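You operate a simulated robot arm through the tools that you are given. There is no shell and no other tool. Be economical: measure what you need, move in short steps, check, and stop when the job is done.

The job below is to be done with a simulated robot arm. You get a single attempt, and the scene is never put back.

TASK
Put the three sockets on the pegs of their size.
Fine: the pegs are in the top drawer; shut it after.

Only the result counts: the job must be done as asked and must still hold three seconds after the hand-in. Knocking over, shifting, dropping, spilling or breaking anything else fails it.

THE ROBOT
A 7-joint arm with a two-finger parallel gripper, fixed in place. Base frame: the origin is at the foot of the arm, x ahead of it, y to its left, z up. Readings come in mm, degrees, newtons and seconds.
With the tool pointing down near the work surface it reaches from about 300 to 700 mm from the base axis. Its first joint turns from -66.0 to 66.0 degrees. Payload 1.57 kg.
The tool frame sits at the grasp point between the pads (the TCP): z along the fingers, y along the line on which they close. The tips reach 30 mm beyond it. Largest opening 110 mm; finger width 24, thickness 12; the body of the gripper, 48 by 112 mm, starts 78 mm behind the TCP.
Orientation is told as [roll, pitch, yaw] about the base's x, y, z axes, in that order, counted from this pose: with the fingers straight down and closing along the base's y, the tool's x points along the base's -x, its y along +y and its z along -z.

THE INTERFACE
- The arm moves only by the tool jog_arm. Its argument "increments" is a list of rows, each a list of 7 numbers: the shift along the tool's x, y, z in units of 150 mm (1.0 is 150 mm), then the turn, a rotation vector about the tool's x, y, z in units of 120 degrees (1.0 is 120 degrees), then the opening, from 0 (shut) to 1 (fully open). In form: [[tx, ty, tz, rx, ry, rz, jaw], ...]. A call has 1 to 12 rows; each row is the pose to reach, as a shift and turn from the pose commanded when the call began, along the tool's axes at that moment. A call with a number of a shift or a turn outside -1 to 1 is refused whole. A row lasts 0.2 s, in which the tool goes at most 50 mm and 8.6 degrees; a call with a longer step from one row to the next is refused whole, and so is a gripper value outside its range. A pose out of reach is approached as far as the arm can. The call stops where the force on the tool passes 50 N (or 10 N more than at its start, if that is more) or the arm is blocked; 0.2 s more then pass. The fingers move at their own pace (about 108 mm/s each) and stop on an object; they squeeze with about 30 N. The grip force told is the motor's: it shows also when the fingers shut on nothing. Time passes only in rows, and 0.2 s behind the last, so rows that repeat a pose let the fingers close. The reply holds the time, the measured pose of the TCP, the force on the tool along the base axes, the opening and the grip force, in the units named above and with some noise, with the torque about the TCP (base axes, N m) and any sound that the robot's microphone picked up.
- Cameras (640 x 400 px; columns grow to the right, rows downward): "scene" is fixed at [167, -398.2, 1396.4]; the picture's right is [0.73, -0.69, 0.00], its down [-0.44, -0.46, -0.77] and it looks along [0.53, 0.56, -0.64] (base axes); focal length 328 px, centre (320, 200). "wrist" rides on the gripper at [70, 16, -141] in the tool frame; the picture's right is [-0.23, 0.97, 0.00], its down [-0.86, -0.20, -0.48] and it looks along [-0.47, -0.11, 0.88] (tool axes); focal length 222 px, centre (320, 200). There is no depth. A picture from a camera that has moved, and an enlarged one, comes with that camera's place and axes in the base frame and with its lens.
- get_image(camera): a new picture of that camera. No time passes.
- inspect(camera, box): a new picture of the part [left, top, right, bottom] of that camera's present view, enlarged. No time passes.
- finish_job(): hands the job in; it is judged then, once.

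Go step by step. Nothing tells you positions but the pictures and the camera data: compare them with the known pose of the tool, close in by small moves and look again before you grip or let go. The budget is 120 turns and 76 pictures, counting those below and the enlarged ones. Unless the task says otherwise, let go and move clear before handing in, and close with one line.

The tools are called as name(argument=value, ...) on one line, values as JSON. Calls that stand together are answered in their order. jog_arm: Moves the arm, as the interface text tells. Its arguments: {"type":"object","properties":{"increments":{"type":"array"}},"required":["increments"]} The other tools are called the same way: get_image (camera) takes a picture; inspect (camera, box) takes an enlarged picture of a part of a camera's view; finish_job () hands the job in.

At the start:

```text
clock: 0.0
tool_pos: [402.3, 145.9, 1097.7]
tool_rot: [0.0, 0.0, 0.0]
wrist_force: [0.0, 0.3, 0.7]
wrist_torque: [0.01, 0.0, -0.01]
opening: 109.9
grip_force: 0.1
```

scene: 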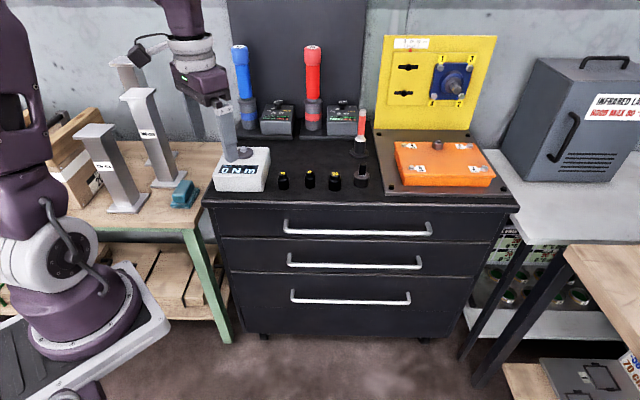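
wrist: 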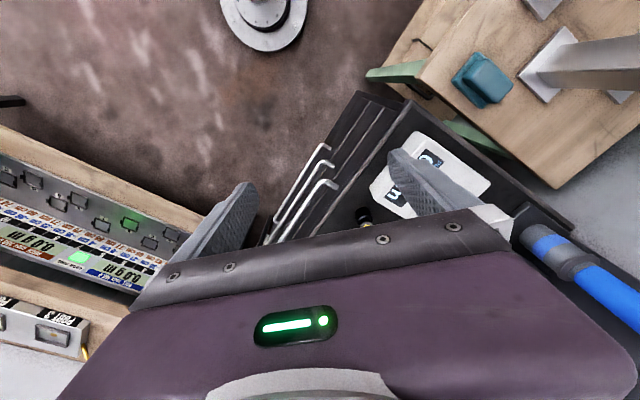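

I see a tool cabinet with three drawers, and on its top four dark items (possibly the sockets) with a few tools. I'll enlarge the views first to identify things.

inspect(camera="scene", box=[200, 130, 400, 255])

inspect(camera="scene", box=[260, 130, 380, 205])

```text
3.20 times, centred on (300, 192) of scene
camera zoom: at [167.0, -398.2, 1396.4], right [0.73, -0.69, 0.0], down [-0.44, -0.46, -0.77], along [0.53, 0.56, -0.64], focal length 1048 px, centre (384, 224)
```

zoom: 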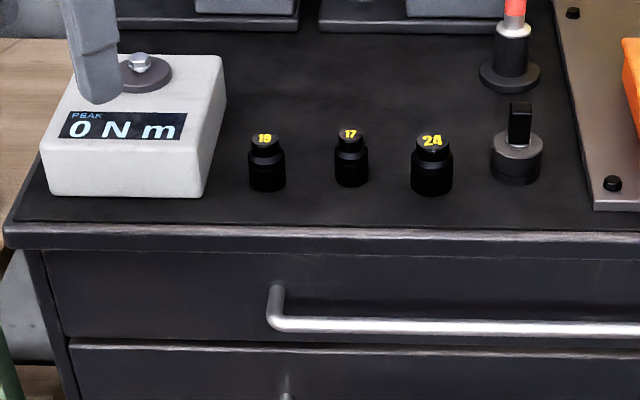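

```text
5.33 times, centred on (320, 168) of scene
camera zoom: at [167.0, -398.2, 1396.4], right [0.73, -0.69, 0.0], down [-0.44, -0.46, -0.77], along [0.53, 0.56, -0.64], focal length 1748 px, centre (320, 373)
```

zoom: 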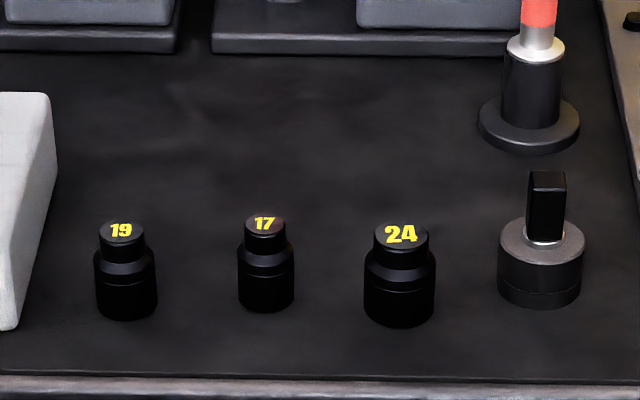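

The cabinet top triangulates to z≈847, with its front edge running diagonally (about 45°), and the sockets are 19, 17 and 24. I'll turn the tool −45° and move toward the handle to look more closely.

jog_arm(increments=[[-0.12, -0.05, 0.08, 0, 0, 0.06, 1], [-0.25, -0.1, 0.16, 0, 0, 0.12, 1], [-0.37, -0.15, 0.24, 0, 0, 0.18, 1], [-0.5, -0.2, 0.32, 0, 0, 0.24, 1], [-0.62, -0.25, 0.4, 0, 0, 0.3, 1], [-0.75, -0.3, 0.5, 0, 0, 0.34, 1], [-0.92, -0.37, 0.64, 0, 0, 0.375, 1]])

get_image(camera="wrist")

get_image(camera="scene")

```text
clock: 1.6
tool_pos: [541.0, 88.4, 999.7]
tool_rot: [0.0, 0.1, -45.1]
wrist_force: [0.0, 0.8, -0.7]
wrist_torque: [0.02, 0.02, -0.02]
opening: 110.1
grip_force: 0.0
```

```text
71 pictures are left
camera wrist: at [503.8, 151.9, 1141.6], right [0.85, 0.53, 0.0], down [0.46, -0.75, 0.48], along [0.25, -0.41, -0.88], focal length 222 px, centre (320, 200)
```

wrist: 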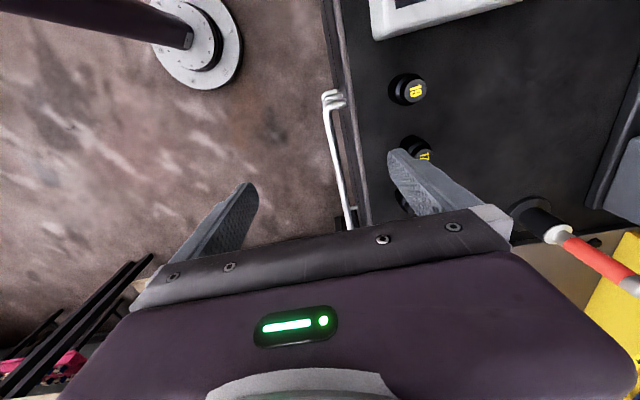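

```text
70 pictures are left
```

scene: 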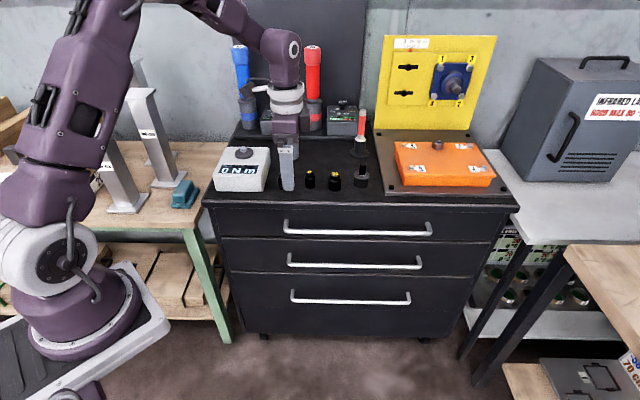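

The view is good; TCP projects to about (321,194) in the wrist picture. I'll enlarge both views of the handle to fix its position.

inspect(camera="wrist", box=[280, 60, 440, 240])

inspect(camera="scene", box=[270, 190, 450, 310])

```text
2.22 times, centred on (360, 150) of wrist
camera zoom: at [503.8, 151.9, 1141.6], right [0.85, 0.53, 0.0], down [0.46, -0.75, 0.48], along [0.25, -0.41, -0.88], focal length 494 px, centre (231, 311)
```

zoom: 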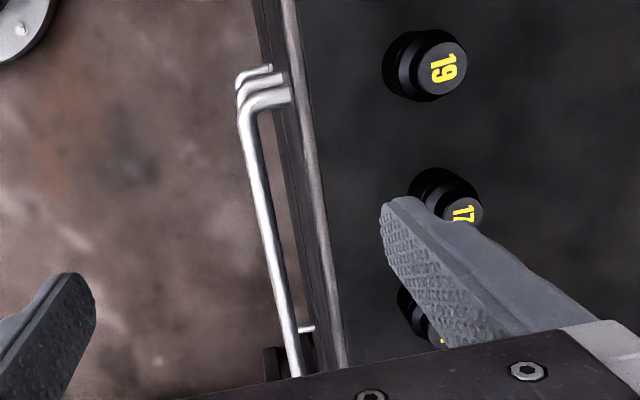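

```text
3.33 times, centred on (360, 250) of scene
camera zoom: at [167.0, -398.2, 1396.4], right [0.73, -0.69, 0.0], down [-0.44, -0.46, -0.77], along [0.53, 0.56, -0.64], focal length 1092 px, centre (187, 33)
```

zoom: 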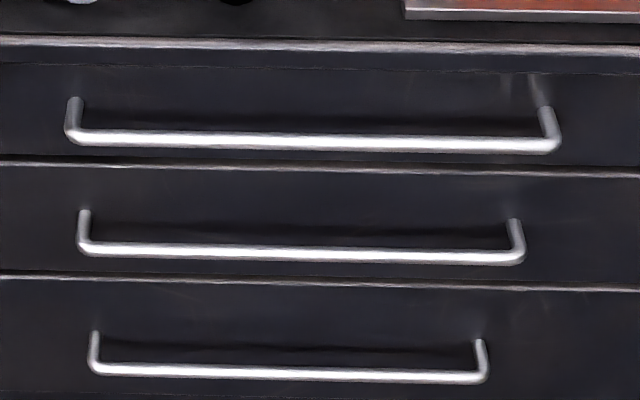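

The top handle bar runs from about (535,124) to (807,-154) at z≈765. I'll pre-close to a narrow opening and go above a point 120 mm in from its left end, then check.

jog_arm(increments=[[-0.15, 0.03, 0.16, 0, 0, 0, 0.25], [-0.3, 0.06, 0.33, 0, 0, 0, 0.25], [-0.45, 0.1, 0.5, 0, 0, 0, 0.25], [-0.605, 0.131, 0.667, 0, 0, 0, 0.25]])

get_image(camera="wrist")

inspect(camera="scene", box=[250, 130, 410, 250])

```text
clock: 2.6
tool_pos: [620.5, 39.0, 901.2]
tool_rot: [0.1, 0.0, -45.0]
wrist_force: [0.8, -0.1, -0.3]
wrist_torque: [-0.03, 0.01, 0.01]
opening: 27.4
grip_force: 0.1
```

```text
67 pictures are left
camera wrist: at [582.2, 100.8, 1041.8], right [0.85, 0.53, 0.0], down [0.46, -0.75, 0.48], along [0.25, -0.41, -0.88], focal length 222 px, centre (320, 200)
```

wrist: 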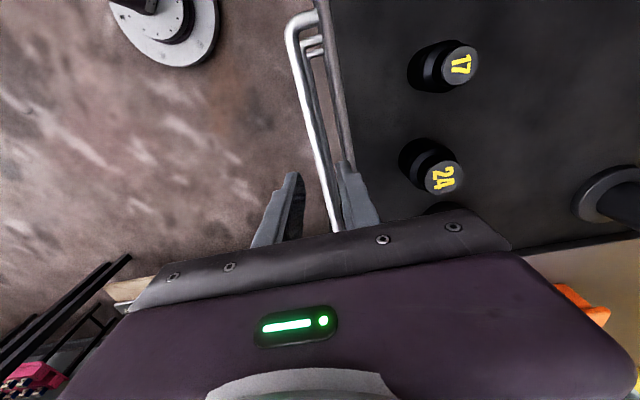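

```text
3.33 times, centred on (330, 190) of scene
camera zoom: at [167.0, -398.2, 1396.4], right [0.73, -0.69, 0.0], down [-0.44, -0.46, -0.77], along [0.53, 0.56, -0.64], focal length 1092 px, centre (287, 233)
```

zoom: 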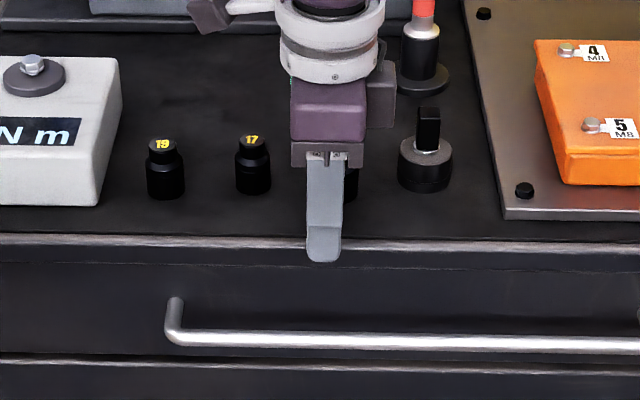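

Here's the bar close to the fingers. I'll enlarge to measure it against the pads.

inspect(camera="wrist", box=[240, 130, 400, 250])

inspect(camera="wrist", box=[260, 0, 380, 90])

```text
3.33 times, centred on (320, 190) of wrist
camera zoom: at [582.2, 100.8, 1041.8], right [0.85, 0.53, 0.0], down [0.46, -0.75, 0.48], along [0.25, -0.41, -0.88], focal length 740 px, centre (320, 233)
```

zoom: 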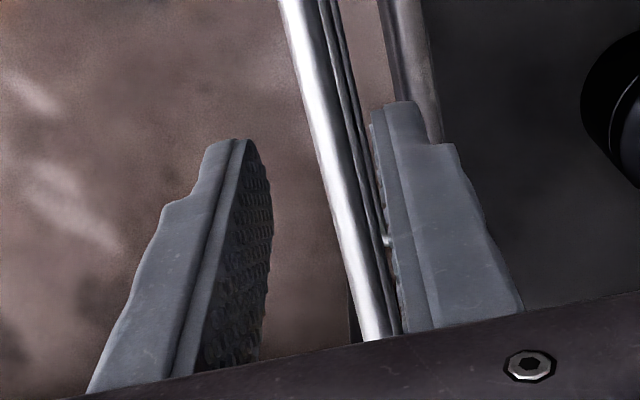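

```text
4.44 times, centred on (320, 45) of wrist
camera zoom: at [582.2, 100.8, 1041.8], right [0.85, 0.53, 0.0], down [0.46, -0.75, 0.48], along [0.25, -0.41, -0.88], focal length 987 px, centre (320, 889)
```

zoom: 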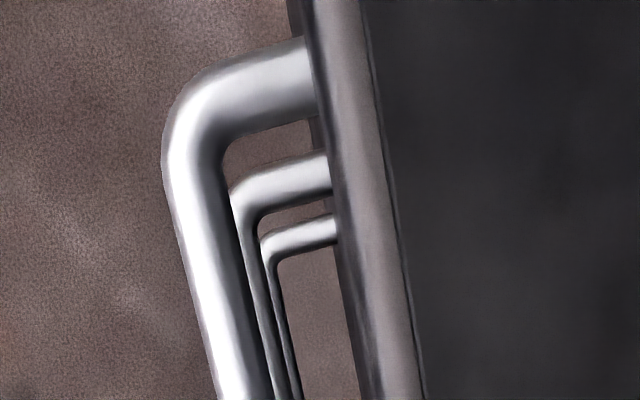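

The bar is at z≈766 with n≈466 (n = distance out along the diagonal) and the lip at n≈490. I'll shift 5.5 mm outward and go down to z≈785, so the inner finger slips between bar and face and the gripper body stays above the top.

jog_arm(increments=[[0, -0.036, 0, 0, 0, 0, 0.25], [0, -0.036, 0.2, 0, 0, 0, 0.25], [0, -0.036, 0.35, 0, 0, 0, 0.25], [0, -0.036, 0.45, 0, 0, 0, 0.25]])

inspect(camera="wrist", box=[240, 130, 400, 250])

```text
clock: 3.6
tool_pos: [615.2, 36.9, 833.5]
tool_rot: [-0.1, 0.0, -45.0]
wrist_force: [-0.8, -0.6, 0.0]
wrist_torque: [0.01, 0.0, -0.01]
opening: 27.2
grip_force: 0.1
```

```text
3.33 times, centred on (320, 190) of wrist
camera zoom: at [577.6, 98.1, 974.5], right [0.85, 0.53, 0.0], down [0.46, -0.75, 0.48], along [0.25, -0.41, -0.88], focal length 740 px, centre (320, 233)
```

zoom: 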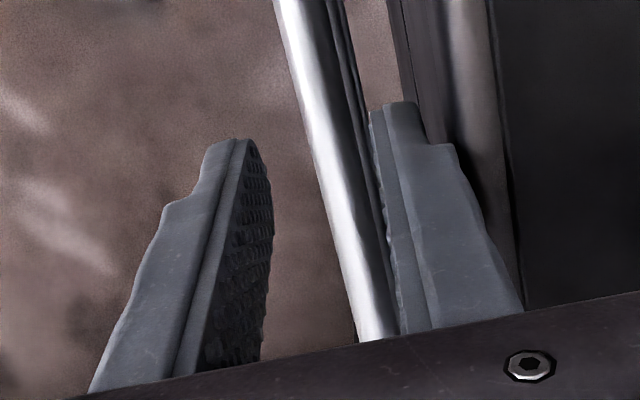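

The inner finger is clear of the lip and inside the bar. I'll go down the remaining 48 mm and close.

jog_arm(increments=[[0, 0, 0.16, 0, 0, 0, 0.25], [0, 0, 0.32, 0, 0, 0, 0.25], [0, 0, 0.32, 0, 0, 0, 0.25]])

inspect(camera="wrist", box=[240, 130, 400, 250])

inspect(camera="scene", box=[250, 150, 410, 270])

```text
clock: 4.4
tool_pos: [615.0, 36.1, 784.1]
tool_rot: [0.0, 0.1, -45.0]
wrist_force: [-0.8, -1.3, -0.2]
wrist_torque: [0.02, -0.03, -0.05]
opening: 26.9
grip_force: 0.0
```

```text
3.33 times, centred on (320, 190) of wrist
camera zoom: at [577.4, 98.4, 926.1], right [0.85, 0.53, 0.0], down [0.46, -0.75, 0.48], along [0.25, -0.41, -0.88], focal length 740 px, centre (320, 233)
```

zoom: 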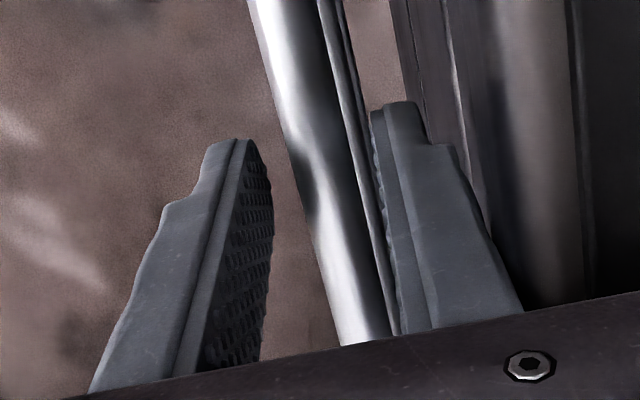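

```text
3.33 times, centred on (330, 210) of scene
camera zoom: at [167.0, -398.2, 1396.4], right [0.73, -0.69, 0.0], down [-0.44, -0.46, -0.77], along [0.53, 0.56, -0.64], focal length 1092 px, centre (287, 167)
```

zoom: 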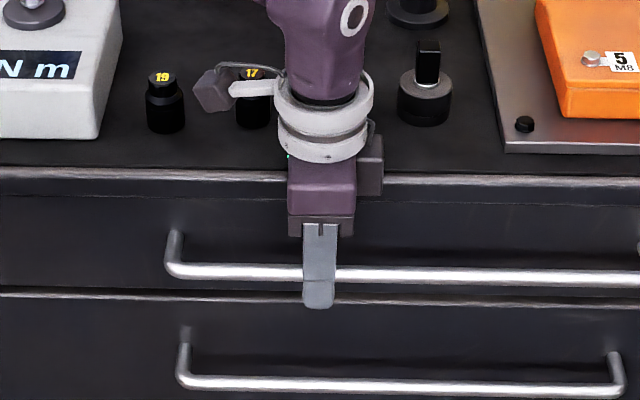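

The bar is between the pads; I'll close on it and start pulling.

jog_arm(increments=[[0, 0, 0, 0, 0, 0, 0.0], [0, 0, 0, 0, 0, 0, 0.0], [0, -0.05, 0, 0, 0, 0, 0.0], [0, -0.12, 0, 0, 0, 0, 0.0], [0, -0.2, 0, 0, 0, 0, 0.0], [0, -0.28, 0, 0, 0, 0, 0.0]])

get_image(camera="scene")

```text
clock: 5.8
tool_pos: [585.4, 4.9, 785.5]
tool_rot: [-0.3, 0.1, -45.0]
wrist_force: [-1.5, 0.6, -19.0]
wrist_torque: [-0.18, -0.15, -0.02]
opening: 14.0
grip_force: 30.0
```

```text
60 pictures are left
```

scene: 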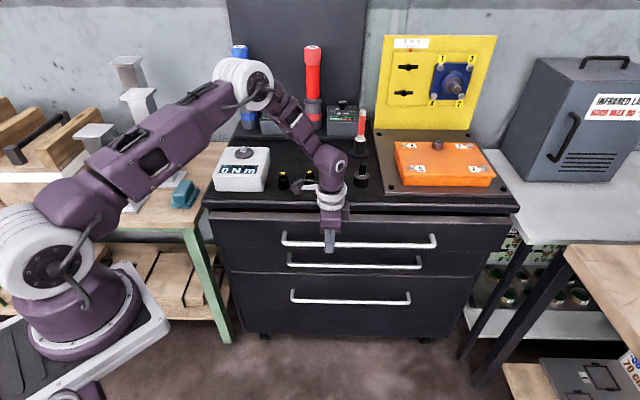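

The drawer slides out with the grip. I'll pull on.

jog_arm(increments=[[0, -0.1, 0, 0, 0, 0, 0.0], [0, -0.2, 0, 0, 0, 0, 0.0], [0, -0.3, 0, 0, 0, 0, 0.0], [0, -0.4, 0, 0, 0, 0, 0.0], [0, -0.5, 0, 0, 0, 0, 0.0], [0, -0.6, 0, 0, 0, 0, 0.0], [0, -0.7, 0, 0, 0, 0, 0.0], [0, -0.8, 0, 0, 0, 0, 0.0], [0, -0.9, 0, 0, 0, 0, 0.0], [0, -1.0, 0, 0, 0, 0, 0.0]])

get_image(camera="scene")

```text
clock: 8.0
tool_pos: [479.7, -100.5, 786.8]
tool_rot: [-0.1, 0.1, -45.0]
wrist_force: [-4.5, 2.3, -22.9]
wrist_torque: [0.14, 0.2, 0.01]
opening: 13.7
grip_force: 30.1
```

```text
59 pictures are left
```

scene: 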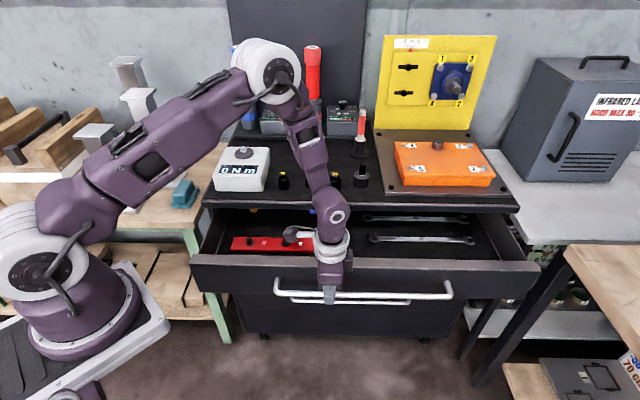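

The drawer is open about 195 mm and shows a red rail with the pegs at left. I'll let go and rise clear.

jog_arm(increments=[[0, 0, 0, 0, 0, 0, 0.22], [0, 0, 0, 0, 0, 0, 0.22], [0, 0, -0.2, 0, 0, 0, 0.22], [0, 0, -0.5, 0, 0, 0, 0.22], [0, 0, -0.8, 0, 0, 0, 0.22], [0, 0, -1.0, 0, 0, 0, 0.5]])

inspect(camera="scene", box=[190, 195, 350, 295])

get_image(camera="wrist")

```text
clock: 9.4
tool_pos: [479.0, -100.3, 936.8]
tool_rot: [0.0, 0.1, -45.0]
wrist_force: [0.2, -0.4, 0.1]
wrist_torque: [0.01, 0.0, 0.0]
opening: 54.9
grip_force: 0.1
```

```text
4.00 times, centred on (270, 245) of scene
camera zoom: at [167.0, -398.2, 1396.4], right [0.73, -0.69, 0.0], down [-0.44, -0.46, -0.77], along [0.53, 0.56, -0.64], focal length 1311 px, centre (520, 20)
```

zoom: 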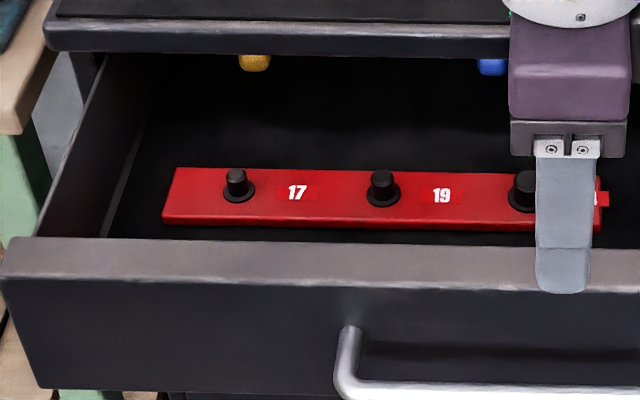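

```text
57 pictures are left
camera wrist: at [441.5, -37.9, 1077.9], right [0.85, 0.53, 0.0], down [0.46, -0.75, 0.48], along [0.25, -0.41, -0.88], focal length 222 px, centre (320, 200)
```

wrist: 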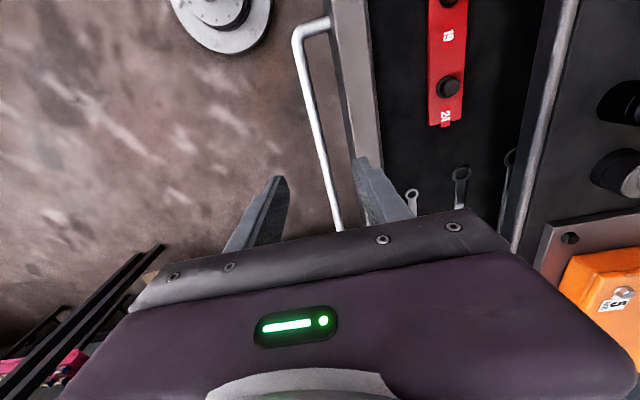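

The rail is in the drawer with its label right of each peg (17, 19, 24), at about n=450, rail top z≈725. That's a little close to the cabinet lip for the gripper body, so I'll regrip and pull the drawer about 60 mm further.

jog_arm(increments=[[0, 0, 0.2, 0, 0, 0, 0.22], [0, 0, 0.5, 0, 0, 0, 0.22], [0, 0, 0.8, 0, 0, 0, 0.22], [0, 0, 1.0, 0, 0, 0, 0.22], [0, 0, 1.0, 0, 0, 0, 0.0], [0, 0, 1.0, 0, 0, 0, 0.0], [0, -0.07, 1.0, 0, 0, 0, 0.0], [0, -0.15, 1.0, 0, 0, 0, 0.0], [0, -0.23, 1.0, 0, 0, 0, 0.0], [0, -0.31, 1.0, 0, 0, 0, 0.0], [0, -0.4, 1.0, 0, 0, 0, 0.0]])

```text
clock: 11.8
tool_pos: [437.0, -141.7, 786.0]
tool_rot: [0.0, -0.1, -45.0]
wrist_force: [2.0, -3.9, 12.6]
wrist_torque: [-0.11, 0.02, 0.01]
opening: 13.9
grip_force: 30.4
```

The drawer moved another 59 mm. I'll let go, rise, and move over the rail to view the pegs.

jog_arm(increments=[[0, 0, 0, 0, 0, 0, 0.22], [0, 0, 0, 0, 0, 0, 0.22], [0, 0, -0.25, 0, 0, 0, 0.22], [0, 0, -0.55, 0, 0, 0, 0.22], [0, 0, -0.8, 0, 0, 0, 0.22], [0, 0, -1.0, 0, 0, 0, 0.6], [0.13, 0.25, -1.0, 0, 0, 0, 0.6], [0.26, 0.5, -1.0, 0, 0, 0, 0.6], [0.39, 0.75, -1.0, 0, 0, 0, 0.6], [0.52, 1.0, -1.0, 0, 0, 0, 0.6]])

get_image(camera="wrist")

get_image(camera="scene")

```text
clock: 14.0
tool_pos: [488.6, 18.6, 936.0]
tool_rot: [-0.1, 0.0, -45.1]
wrist_force: [0.6, 0.3, 0.1]
wrist_torque: [-0.03, 0.01, -0.01]
opening: 65.9
grip_force: 0.0
```

```text
56 pictures are left
camera wrist: at [450.6, 81.4, 1076.4], right [0.85, 0.53, 0.0], down [0.46, -0.75, 0.48], along [0.25, -0.41, -0.88], focal length 222 px, centre (320, 200)
```

wrist: 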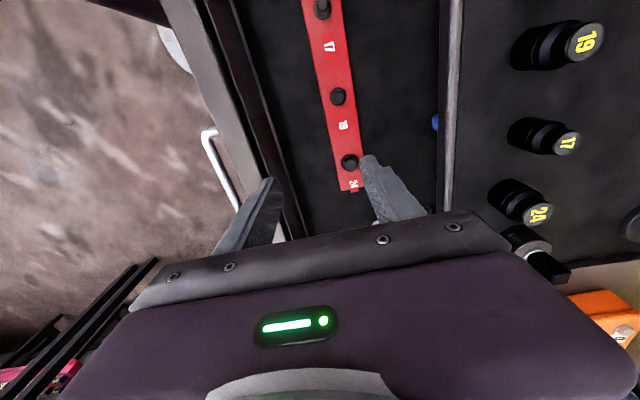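

```text
55 pictures are left
```

scene: 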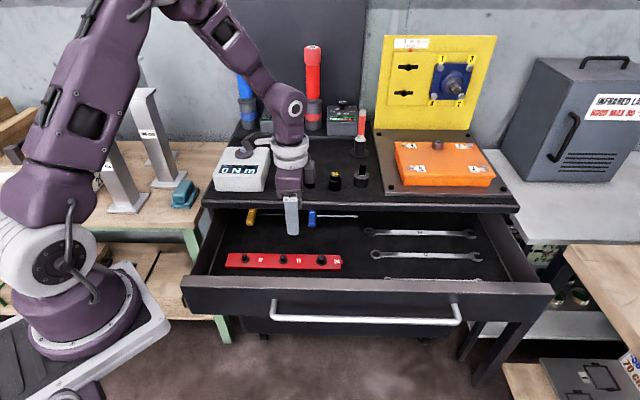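

The three pegs are visible in both cameras. I'll enlarge for accurate positions.

inspect(camera="wrist", box=[280, 0, 400, 75])

inspect(camera="wrist", box=[290, 60, 410, 200])

inspect(camera="scene", box=[220, 235, 350, 285])

inspect(camera="wrist", box=[490, 10, 640, 240])

```text
5.33 times, centred on (340, 38) of wrist
camera zoom: at [450.6, 81.4, 1076.4], right [0.85, 0.53, 0.0], down [0.46, -0.75, 0.48], along [0.25, -0.41, -0.88], focal length 1185 px, centre (213, 1067)
```

zoom: 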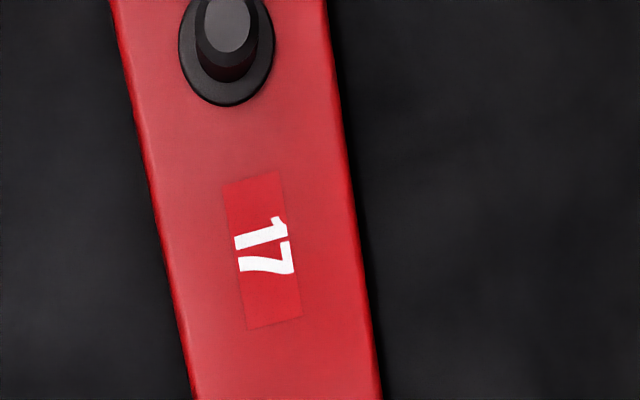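

```text
2.86 times, centred on (350, 130) of wrist
camera zoom: at [450.6, 81.4, 1076.4], right [0.85, 0.53, 0.0], down [0.46, -0.75, 0.48], along [0.25, -0.41, -0.88], focal length 635 px, centre (234, 400)
```

zoom: 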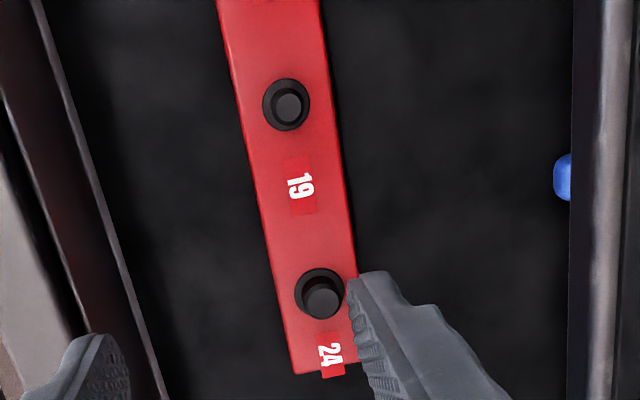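

```text
4.92 times, centred on (285, 260) of scene
camera zoom: at [167.0, -398.2, 1396.4], right [0.73, -0.69, 0.0], down [-0.44, -0.46, -0.77], along [0.53, 0.56, -0.64], focal length 1613 px, centre (492, -95)
```

zoom: 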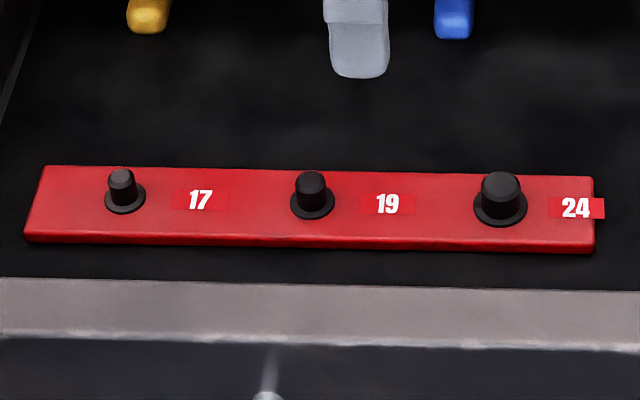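

```text
1.74 times, centred on (565, 125) of wrist
camera zoom: at [450.6, 81.4, 1076.4], right [0.85, 0.53, 0.0], down [0.46, -0.75, 0.48], along [0.25, -0.41, -0.88], focal length 386 px, centre (-106, 330)
```

zoom: 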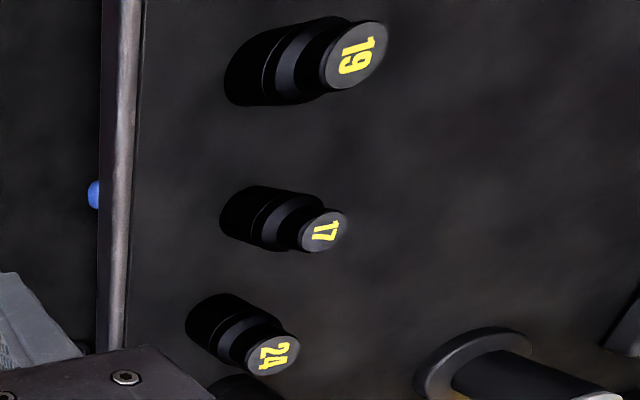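

Pegs sit at about e=191, 291, 391 (along the rail) with n≈394.5 and flange z≈723; spacing is 100 mm. Next I go above socket 19 (about e=282, n=552).

jog_arm(increments=[[0, 0, -0.2, 0, 0, 0, 0.5], [0.1, 0.3, -0.2, 0, 0, 0, 0.5], [0.2, 0.6, -0.2, 0, 0, 0, 0.5], [0.3, 0.85, -0.2, 0, 0, 0, 0.5], [0.335, 1.0, -0.2, 0, 0, 0, 0.5]])

jog_arm(increments=[[0, 0.15, 0, 0, 0, 0, 0.5], [0, 0.29, 0, 0, 0, 0, 0.5], [0, 0.29, 0, 0, 0, 0, 0.5]])

get_image(camera="wrist")

inspect(camera="wrist", box=[240, 70, 400, 220])

```text
clock: 15.2
tool_pos: [560.3, 160.2, 964.7]
tool_rot: [-0.1, 0.0, -44.9]
wrist_force: [0.7, 0.2, 0.8]
wrist_torque: [0.01, 0.02, 0.02]
opening: 55.2
grip_force: 0.0
```

```text
clock: 16.0
tool_pos: [590.8, 193.1, 967.2]
tool_rot: [0.0, 0.0, -45.0]
wrist_force: [-0.4, 0.8, -0.6]
wrist_torque: [-0.01, -0.02, 0.0]
opening: 55.2
grip_force: 0.2
```

```text
50 pictures are left
camera wrist: at [552.2, 253.9, 1106.8], right [0.85, 0.53, 0.0], down [0.46, -0.75, 0.48], along [0.25, -0.41, -0.88], focal length 222 px, centre (320, 200)
```

wrist: 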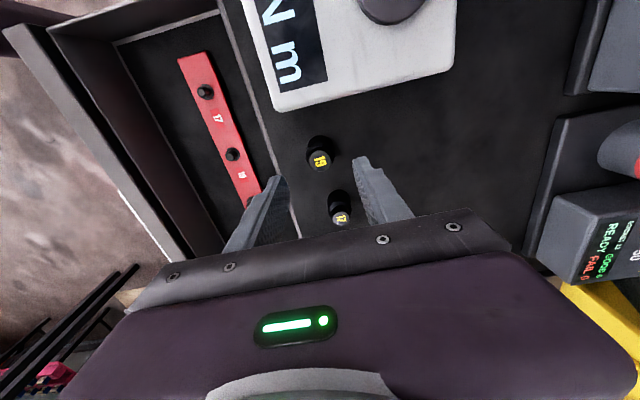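

```text
2.67 times, centred on (320, 145) of wrist
camera zoom: at [552.2, 253.9, 1106.8], right [0.85, 0.53, 0.0], down [0.46, -0.75, 0.48], along [0.25, -0.41, -0.88], focal length 592 px, centre (320, 347)
```

zoom: 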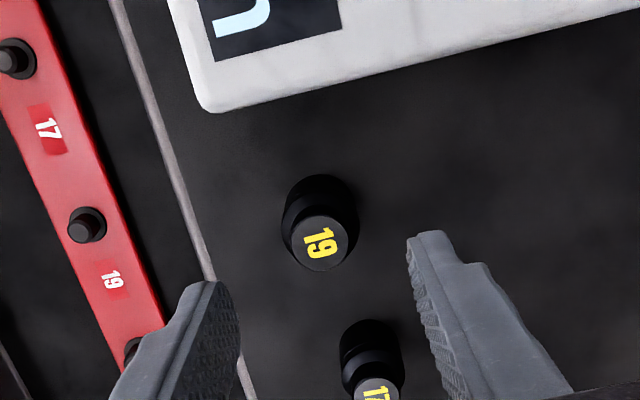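

Socket 19 is already centred under the tool. I'll go down to z≈887 and grip it.

jog_arm(increments=[[0, 0, 0.2, 0, 0, 0, 0.5], [0, 0, 0.4, 0, 0, 0, 0.5], [0, 0, 0.535, 0, 0, 0, 0.5], [0, 0, 0.535, 0, 0, 0, 0.5]])

get_image(camera="wrist")

inspect(camera="scene", box=[240, 140, 360, 215])

```text
clock: 17.0
tool_pos: [589.0, 191.6, 886.7]
tool_rot: [0.1, 0.1, -45.0]
wrist_force: [-0.5, -0.1, 0.2]
wrist_torque: [-0.01, 0.0, 0.0]
opening: 54.9
grip_force: 0.0
```

```text
48 pictures are left
camera wrist: at [551.7, 253.4, 1027.2], right [0.85, 0.53, 0.0], down [0.46, -0.75, 0.48], along [0.25, -0.41, -0.88], focal length 222 px, centre (320, 200)
```

wrist: 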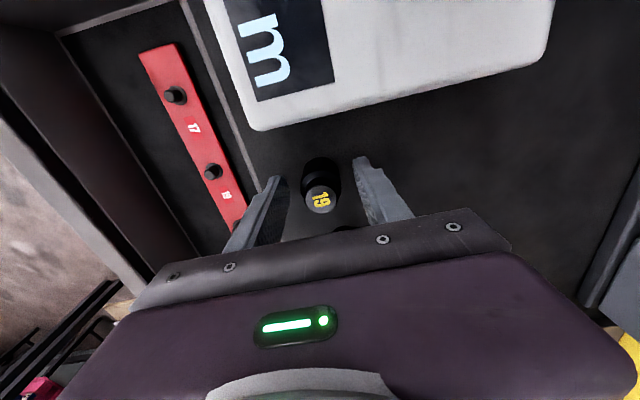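

```text
5.33 times, centred on (300, 178) of scene
camera zoom: at [167.0, -398.2, 1396.4], right [0.73, -0.69, 0.0], down [-0.44, -0.46, -0.77], along [0.53, 0.56, -0.64], focal length 1748 px, centre (427, 320)
```

zoom: 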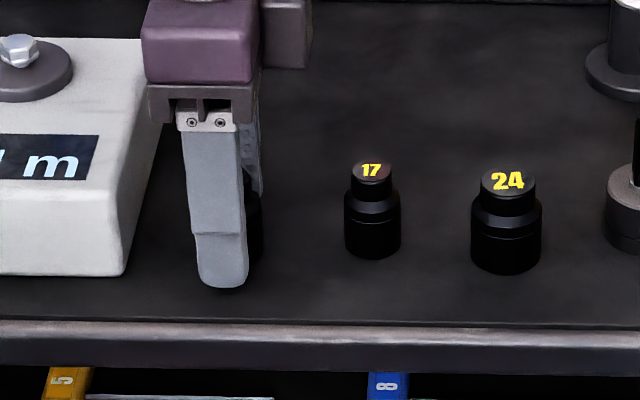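

Fingers straddle the socket well. I'll close and lift.

jog_arm(increments=[[0, 0, 0, 0, 0, 0, 0.1], [0, 0, 0, 0, 0, 0, 0.1], [0, 0, 0, 0, 0, 0, 0.1], [0, 0, -0.1, 0, 0, 0, 0.1], [0, 0, -0.3, 0, 0, 0, 0.1], [0, 0, -0.5, 0, 0, 0, 0.1]])

inspect(camera="wrist", box=[240, 100, 400, 220])

inspect(camera="scene", box=[240, 100, 360, 215])

```text
clock: 18.4
tool_pos: [590.4, 189.6, 961.4]
tool_rot: [0.0, 0.0, -45.0]
wrist_force: [-0.5, -0.2, -1.7]
wrist_torque: [-0.01, 0.01, 0.03]
opening: 30.1
grip_force: 30.2
```

```text
3.33 times, centred on (320, 160) of wrist
camera zoom: at [551.8, 253.1, 1102.4], right [0.85, 0.53, 0.0], down [0.46, -0.75, 0.48], along [0.25, -0.41, -0.88], focal length 740 px, centre (320, 333)
```

zoom: 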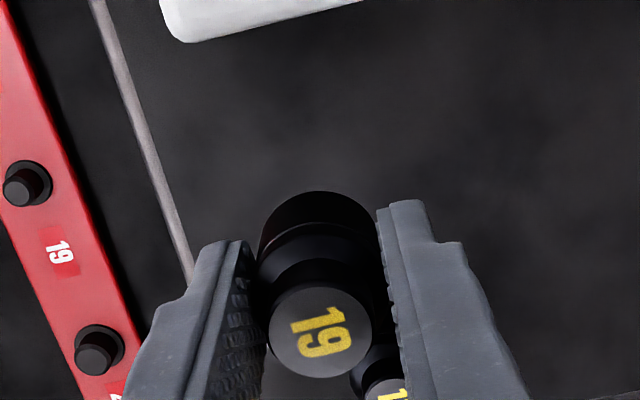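

```text
3.48 times, centred on (300, 158) of scene
camera zoom: at [167.0, -398.2, 1396.4], right [0.73, -0.69, 0.0], down [-0.44, -0.46, -0.77], along [0.53, 0.56, -0.64], focal length 1140 px, centre (390, 348)
```

zoom: 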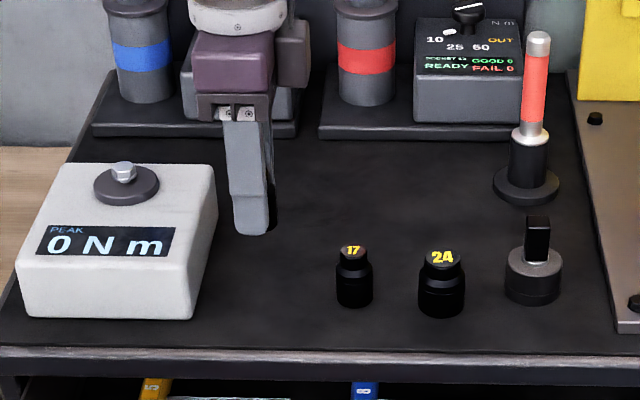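

Socket 19 is held upright. I'll carry it over to above peg 19 and partway down, then measure.

jog_arm(increments=[[0, -0.2, 0, 0, 0, 0, 0.1], [-0.01, -0.45, 0, 0, 0, 0, 0.1], [-0.03, -0.7, 0, 0, 0, 0, 0.1], [-0.047, -0.9, 0, 0, 0, 0, 0.1], [-0.047, -1.0, 0, 0, 0, 0, 0.1]])

jog_arm(increments=[[0, -0.047, 0.2, 0, 0, 0, 0.1], [0, -0.047, 0.4, 0, 0, 0, 0.1], [0, -0.047, 0.5, 0, 0, 0, 0.1], [0, -0.047, 0.5, 0, 0, 0, 0.1]])

get_image(camera="wrist")

inspect(camera="scene", box=[220, 195, 350, 285])

```text
clock: 19.6
tool_pos: [487.9, 80.0, 961.7]
tool_rot: [0.0, 0.1, -45.0]
wrist_force: [1.3, 0.0, -0.9]
wrist_torque: [0.02, -0.01, -0.01]
opening: 30.4
grip_force: 30.1
```

```text
clock: 20.6
tool_pos: [483.3, 74.8, 886.1]
tool_rot: [0.0, -0.1, -45.0]
wrist_force: [1.4, -0.1, -1.0]
wrist_torque: [0.01, 0.0, 0.01]
opening: 30.4
grip_force: 30.2
```

```text
44 pictures are left
camera wrist: at [446.0, 137.1, 1026.4], right [0.85, 0.53, 0.0], down [0.46, -0.75, 0.48], along [0.25, -0.41, -0.88], focal length 222 px, centre (320, 200)
```

wrist: 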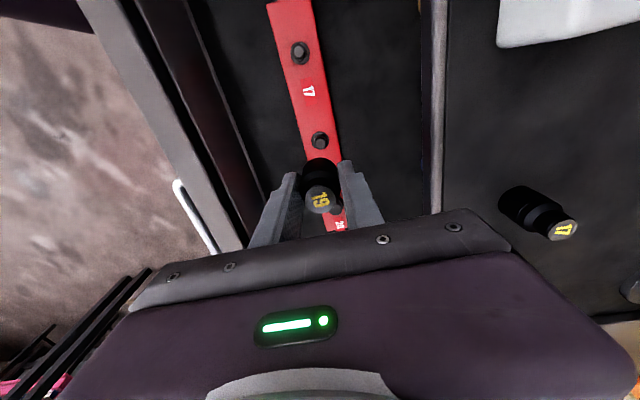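

```text
4.44 times, centred on (285, 240) of scene
camera zoom: at [167.0, -398.2, 1396.4], right [0.73, -0.69, 0.0], down [-0.44, -0.46, -0.77], along [0.53, 0.56, -0.64], focal length 1456 px, centre (476, 22)
```

zoom: 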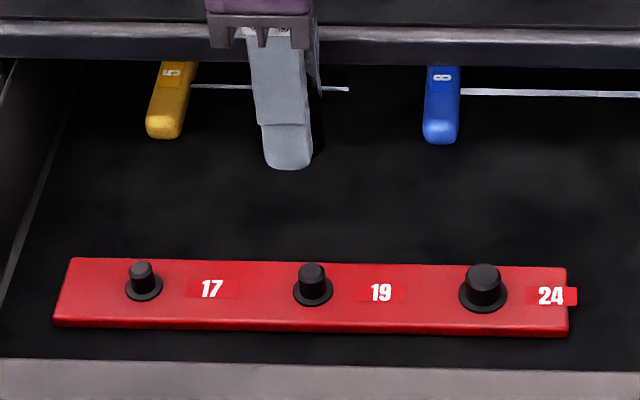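

Peg 19 appears at (319,140), just beyond the held socket. Enlarging to measure the offset.

inspect(camera="wrist", box=[270, 115, 370, 215])

```text
4.00 times, centred on (320, 165) of wrist
camera zoom: at [446.0, 137.1, 1026.4], right [0.85, 0.53, 0.0], down [0.46, -0.75, 0.48], along [0.25, -0.41, -0.88], focal length 888 px, centre (320, 340)
```

zoom: 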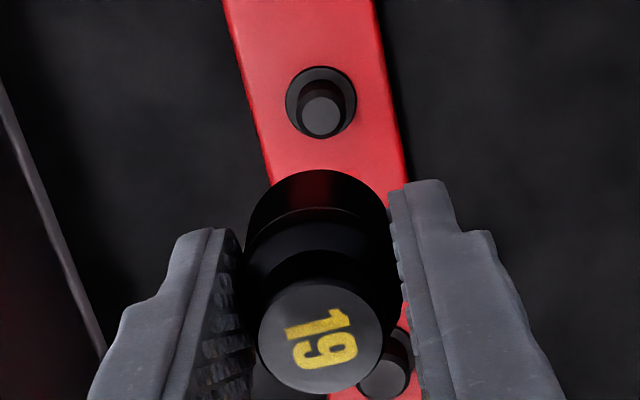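

The socket is within about 1 mm of the peg axis. I'll correct slightly and go down to just above the peg top, then check.

jog_arm(increments=[[-0.005, 0.002, 0.2, 0, 0, 0, 0.1], [-0.005, 0.002, 0.4, 0, 0, 0, 0.1], [-0.005, 0.002, 0.6, 0, 0, 0, 0.1], [-0.005, 0.002, 0.6, 0, 0, 0, 0.1]])

inspect(camera="wrist", box=[270, 115, 370, 215])

inspect(camera="scene", box=[240, 225, 330, 280])

```text
clock: 21.6
tool_pos: [484.5, 74.9, 794.8]
tool_rot: [0.0, 0.1, -44.9]
wrist_force: [-0.2, 0.6, -1.1]
wrist_torque: [0.03, -0.02, 0.0]
opening: 30.3
grip_force: 29.8
```

```text
4.00 times, centred on (320, 165) of wrist
camera zoom: at [446.4, 136.9, 935.4], right [0.85, 0.53, 0.0], down [0.46, -0.75, 0.48], along [0.25, -0.41, -0.88], focal length 888 px, centre (320, 340)
```

zoom: 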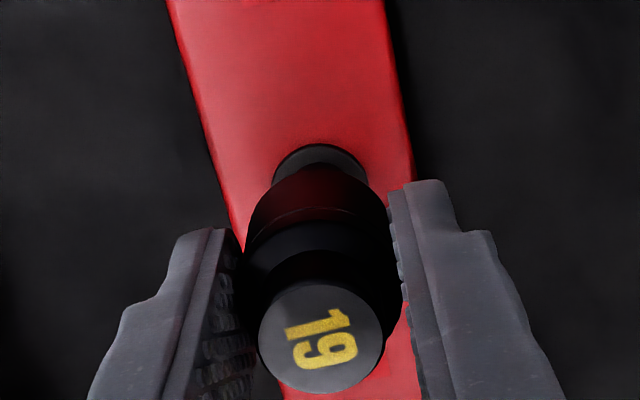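

```text
7.11 times, centred on (285, 252) of scene
camera zoom: at [167.0, -398.2, 1396.4], right [0.73, -0.69, 0.0], down [-0.44, -0.46, -0.77], along [0.53, 0.56, -0.64], focal length 2330 px, centre (569, -173)
```

zoom: 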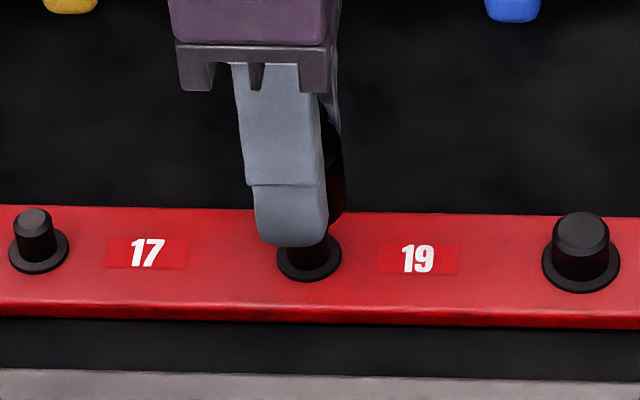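

Both views show the peg about 0.7 mm further along e. I'll nudge that and lower gently onto the peg.

jog_arm(increments=[[-0.005, 0, 0, 0, 0, 0, 0.1], [-0.005, 0, 0.04, 0, 0, 0, 0.1], [-0.005, 0, 0.08, 0, 0, 0, 0.1], [-0.005, 0, 0.12, 0, 0, 0, 0.1], [-0.005, 0, 0.16, 0, 0, 0, 0.1]])

inspect(camera="scene", box=[240, 225, 330, 280])

```text
clock: 22.8
tool_pos: [484.9, 75.0, 770.3]
tool_rot: [0.1, 0.0, -45.0]
wrist_force: [-0.8, 0.3, -0.6]
wrist_torque: [-0.01, -0.01, 0.05]
opening: 30.3
grip_force: 30.0
```

```text
7.11 times, centred on (285, 252) of scene
camera zoom: at [167.0, -398.2, 1396.4], right [0.73, -0.69, 0.0], down [-0.44, -0.46, -0.77], along [0.53, 0.56, -0.64], focal length 2330 px, centre (569, -173)
```

zoom: 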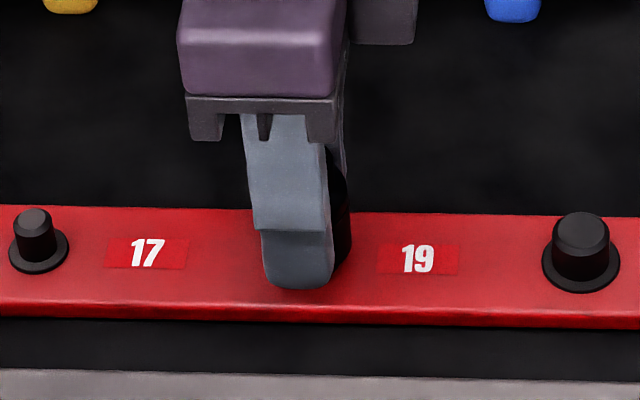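

No contact force; the peg is inside the socket. Lowering the last millimetres in small steps.

jog_arm(increments=[[0, 0, 0.01, 0, 0, 0, 0.1], [0, 0, 0.02, 0, 0, 0, 0.1], [0, 0, 0.03, 0, 0, 0, 0.1]])

```text
clock: 23.6
tool_pos: [484.7, 73.8, 768.0]
tool_rot: [0.0, 0.0, -45.1]
wrist_force: [0.4, -0.1, -0.9]
wrist_torque: [0.0, 0.01, -0.02]
opening: 30.4
grip_force: 30.3
```

jog_arm(increments=[[0, 0, 0.01, 0, 0, 0, 0.1], [0, 0, 0.02, 0, 0, 0, 0.1]])

inspect(camera="wrist", box=[270, 115, 370, 215])

```text
clock: 24.2
tool_pos: [484.3, 74.4, 765.8]
tool_rot: [0.1, 0.0, -45.0]
wrist_force: [-3.4, 0.9, 22.7]
wrist_torque: [0.2, 0.33, 0.01]
opening: 30.4
grip_force: 30.2
```

```text
4.00 times, centred on (320, 165) of wrist
camera zoom: at [447.2, 136.5, 906.3], right [0.85, 0.53, 0.0], down [0.46, -0.75, 0.48], along [0.25, -0.41, -0.88], focal length 888 px, centre (320, 340)
```

zoom: 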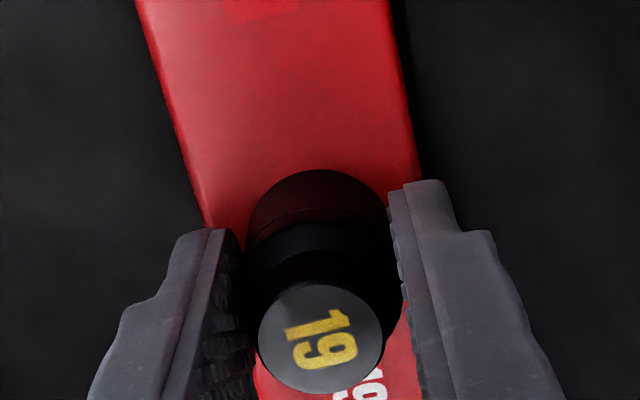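

Contact came at the expected seating height, so socket 19 is seated. I'll release and rise.

jog_arm(increments=[[0, 0, -0.005, 0, 0, 0, 0.4], [0, 0, -0.005, 0, 0, 0, 0.5], [0, 0, -0.2, 0, 0, 0, 0.5], [0, 0, -0.5, 0, 0, 0, 0.5], [0, 0, -0.8, 0, 0, 0, 0.5], [0, 0, -1.0, 0, 0, 0, 0.5]])

jog_arm(increments=[[-0.1, 0.25, -0.33, 0, 0, 0, 0.5], [-0.3, 0.5, -0.33, 0, 0, 0, 0.5], [-0.4, 0.75, -0.33, 0, 0, 0, 0.5], [-0.44, 1.0, -0.33, 0, 0, 0, 0.5], [-0.44, 1.0, -0.33, 0, 0, 0, 0.5]])

get_image(camera="wrist")

inspect(camera="scene", box=[220, 215, 360, 285])

```text
clock: 25.6
tool_pos: [484.4, 74.4, 915.0]
tool_rot: [0.0, 0.0, -45.1]
wrist_force: [-0.5, 0.2, 0.4]
wrist_torque: [-0.05, 0.03, -0.01]
opening: 55.0
grip_force: 0.1
```

```text
refused: row 1 steps farther than a row can; nothing moved
```

```text
37 pictures are left
camera wrist: at [447.6, 135.9, 1055.8], right [0.85, 0.53, 0.0], down [0.46, -0.75, 0.48], along [0.25, -0.41, -0.88], focal length 222 px, centre (320, 200)
```

wrist: 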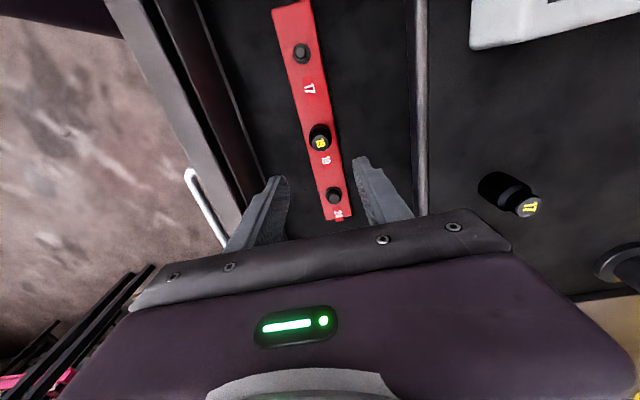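

```text
4.57 times, centred on (290, 250) of scene
camera zoom: at [167.0, -398.2, 1396.4], right [0.73, -0.69, 0.0], down [-0.44, -0.46, -0.77], along [0.53, 0.56, -0.64], focal length 1498 px, centre (457, -29)
```

zoom: 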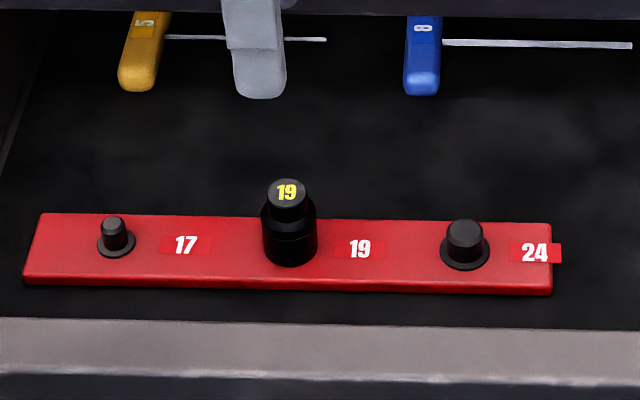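

Socket 19 stands properly on its peg. Next, go to socket 17 (about e=354, n=556).

jog_arm(increments=[[0, 0, -0.3, 0, 0, 0, 0.5], [-0.1, 0.25, -0.33, 0, 0, 0, 0.5], [-0.25, 0.5, -0.33, 0, 0, 0, 0.5], [-0.35, 0.75, -0.33, 0, 0, 0, 0.5], [-0.43, 1.0, -0.33, 0, 0, 0, 0.5]])

jog_arm(increments=[[0, 0.067, 0, 0, 0, 0, 0.5], [0, 0.067, 0, 0, 0, 0, 0.5]])

inspect(camera="wrist", box=[240, 110, 400, 220])

```text
clock: 26.8
tool_pos: [635.3, 135.3, 963.3]
tool_rot: [-0.1, -0.1, -45.0]
wrist_force: [0.3, 0.0, 0.2]
wrist_torque: [-0.04, 0.03, 0.0]
opening: 54.9
grip_force: 0.1
```

```text
clock: 27.4
tool_pos: [643.0, 141.1, 962.6]
tool_rot: [0.0, 0.1, -45.0]
wrist_force: [-0.4, 0.5, 0.4]
wrist_torque: [-0.01, 0.02, -0.02]
opening: 54.6
grip_force: 0.0
```

```text
3.64 times, centred on (320, 165) of wrist
camera zoom: at [605.5, 204.0, 1104.4], right [0.85, 0.53, 0.0], down [0.46, -0.75, 0.48], along [0.25, -0.41, -0.88], focal length 808 px, centre (320, 327)
```

zoom: 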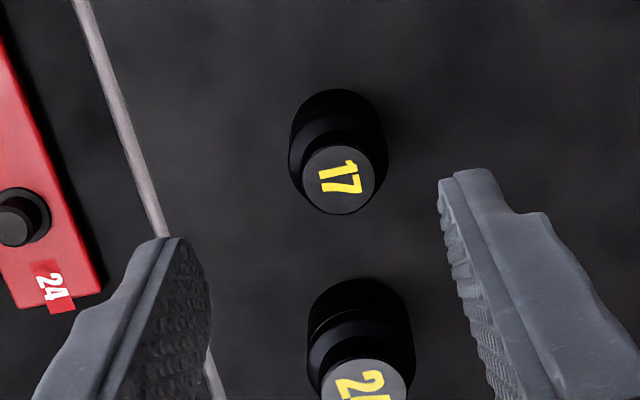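

Socket 17 is about 5.7 mm further in n. Correct, descend, grip and lift.

jog_arm(increments=[[0.012, 0.038, 0, 0, 0, 0, 0.5], [0.012, 0.038, 0.25, 0, 0, 0, 0.5], [0.012, 0.038, 0.45, 0, 0, 0, 0.5], [0.012, 0.038, 0.505, 0, 0, 0, 0.5], [0.012, 0.038, 0.505, 0, 0, 0, 0.5]])

inspect(camera="wrist", box=[240, 110, 400, 220])

```text
clock: 28.6
tool_pos: [646.0, 146.6, 888.3]
tool_rot: [0.1, -0.1, -45.1]
wrist_force: [0.1, 0.6, 0.6]
wrist_torque: [-0.01, 0.05, 0.01]
opening: 55.2
grip_force: 0.0
```

```text
3.64 times, centred on (320, 165) of wrist
camera zoom: at [608.4, 208.6, 1028.6], right [0.85, 0.53, 0.0], down [0.46, -0.75, 0.48], along [0.25, -0.41, -0.88], focal length 808 px, centre (320, 327)
```

zoom: 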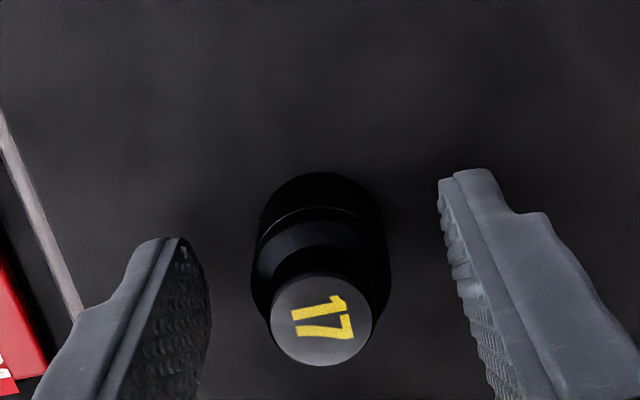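

Well centred. Close and lift.

jog_arm(increments=[[0, 0, 0, 0, 0, 0, 0.1], [0, 0, 0, 0, 0, 0, 0.1], [0, 0, 0, 0, 0, 0, 0.1], [0, 0, -0.1, 0, 0, 0, 0.1], [0, 0, -0.3, 0, 0, 0, 0.1], [0, 0, -0.5, 0, 0, 0, 0.1]])

inspect(camera="wrist", box=[270, 115, 370, 215])

```text
clock: 30.0
tool_pos: [646.3, 146.3, 964.5]
tool_rot: [-0.1, -0.1, -45.0]
wrist_force: [-0.4, -0.3, -1.0]
wrist_torque: [-0.02, -0.02, -0.01]
opening: 28.3
grip_force: 29.4
```

```text
4.00 times, centred on (320, 165) of wrist
camera zoom: at [608.4, 209.0, 1104.6], right [0.85, 0.53, 0.0], down [0.46, -0.75, 0.48], along [0.25, -0.41, -0.88], focal length 888 px, centre (320, 340)
```

zoom: 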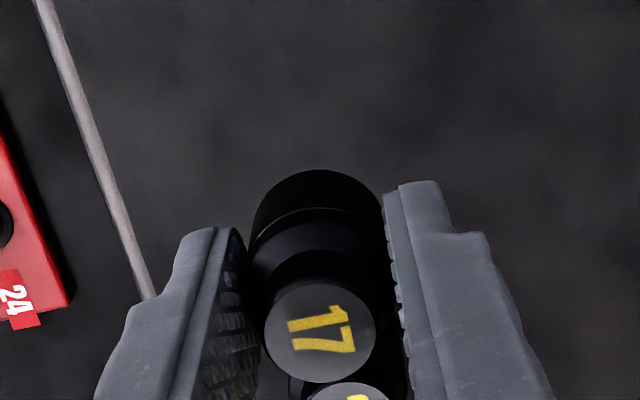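

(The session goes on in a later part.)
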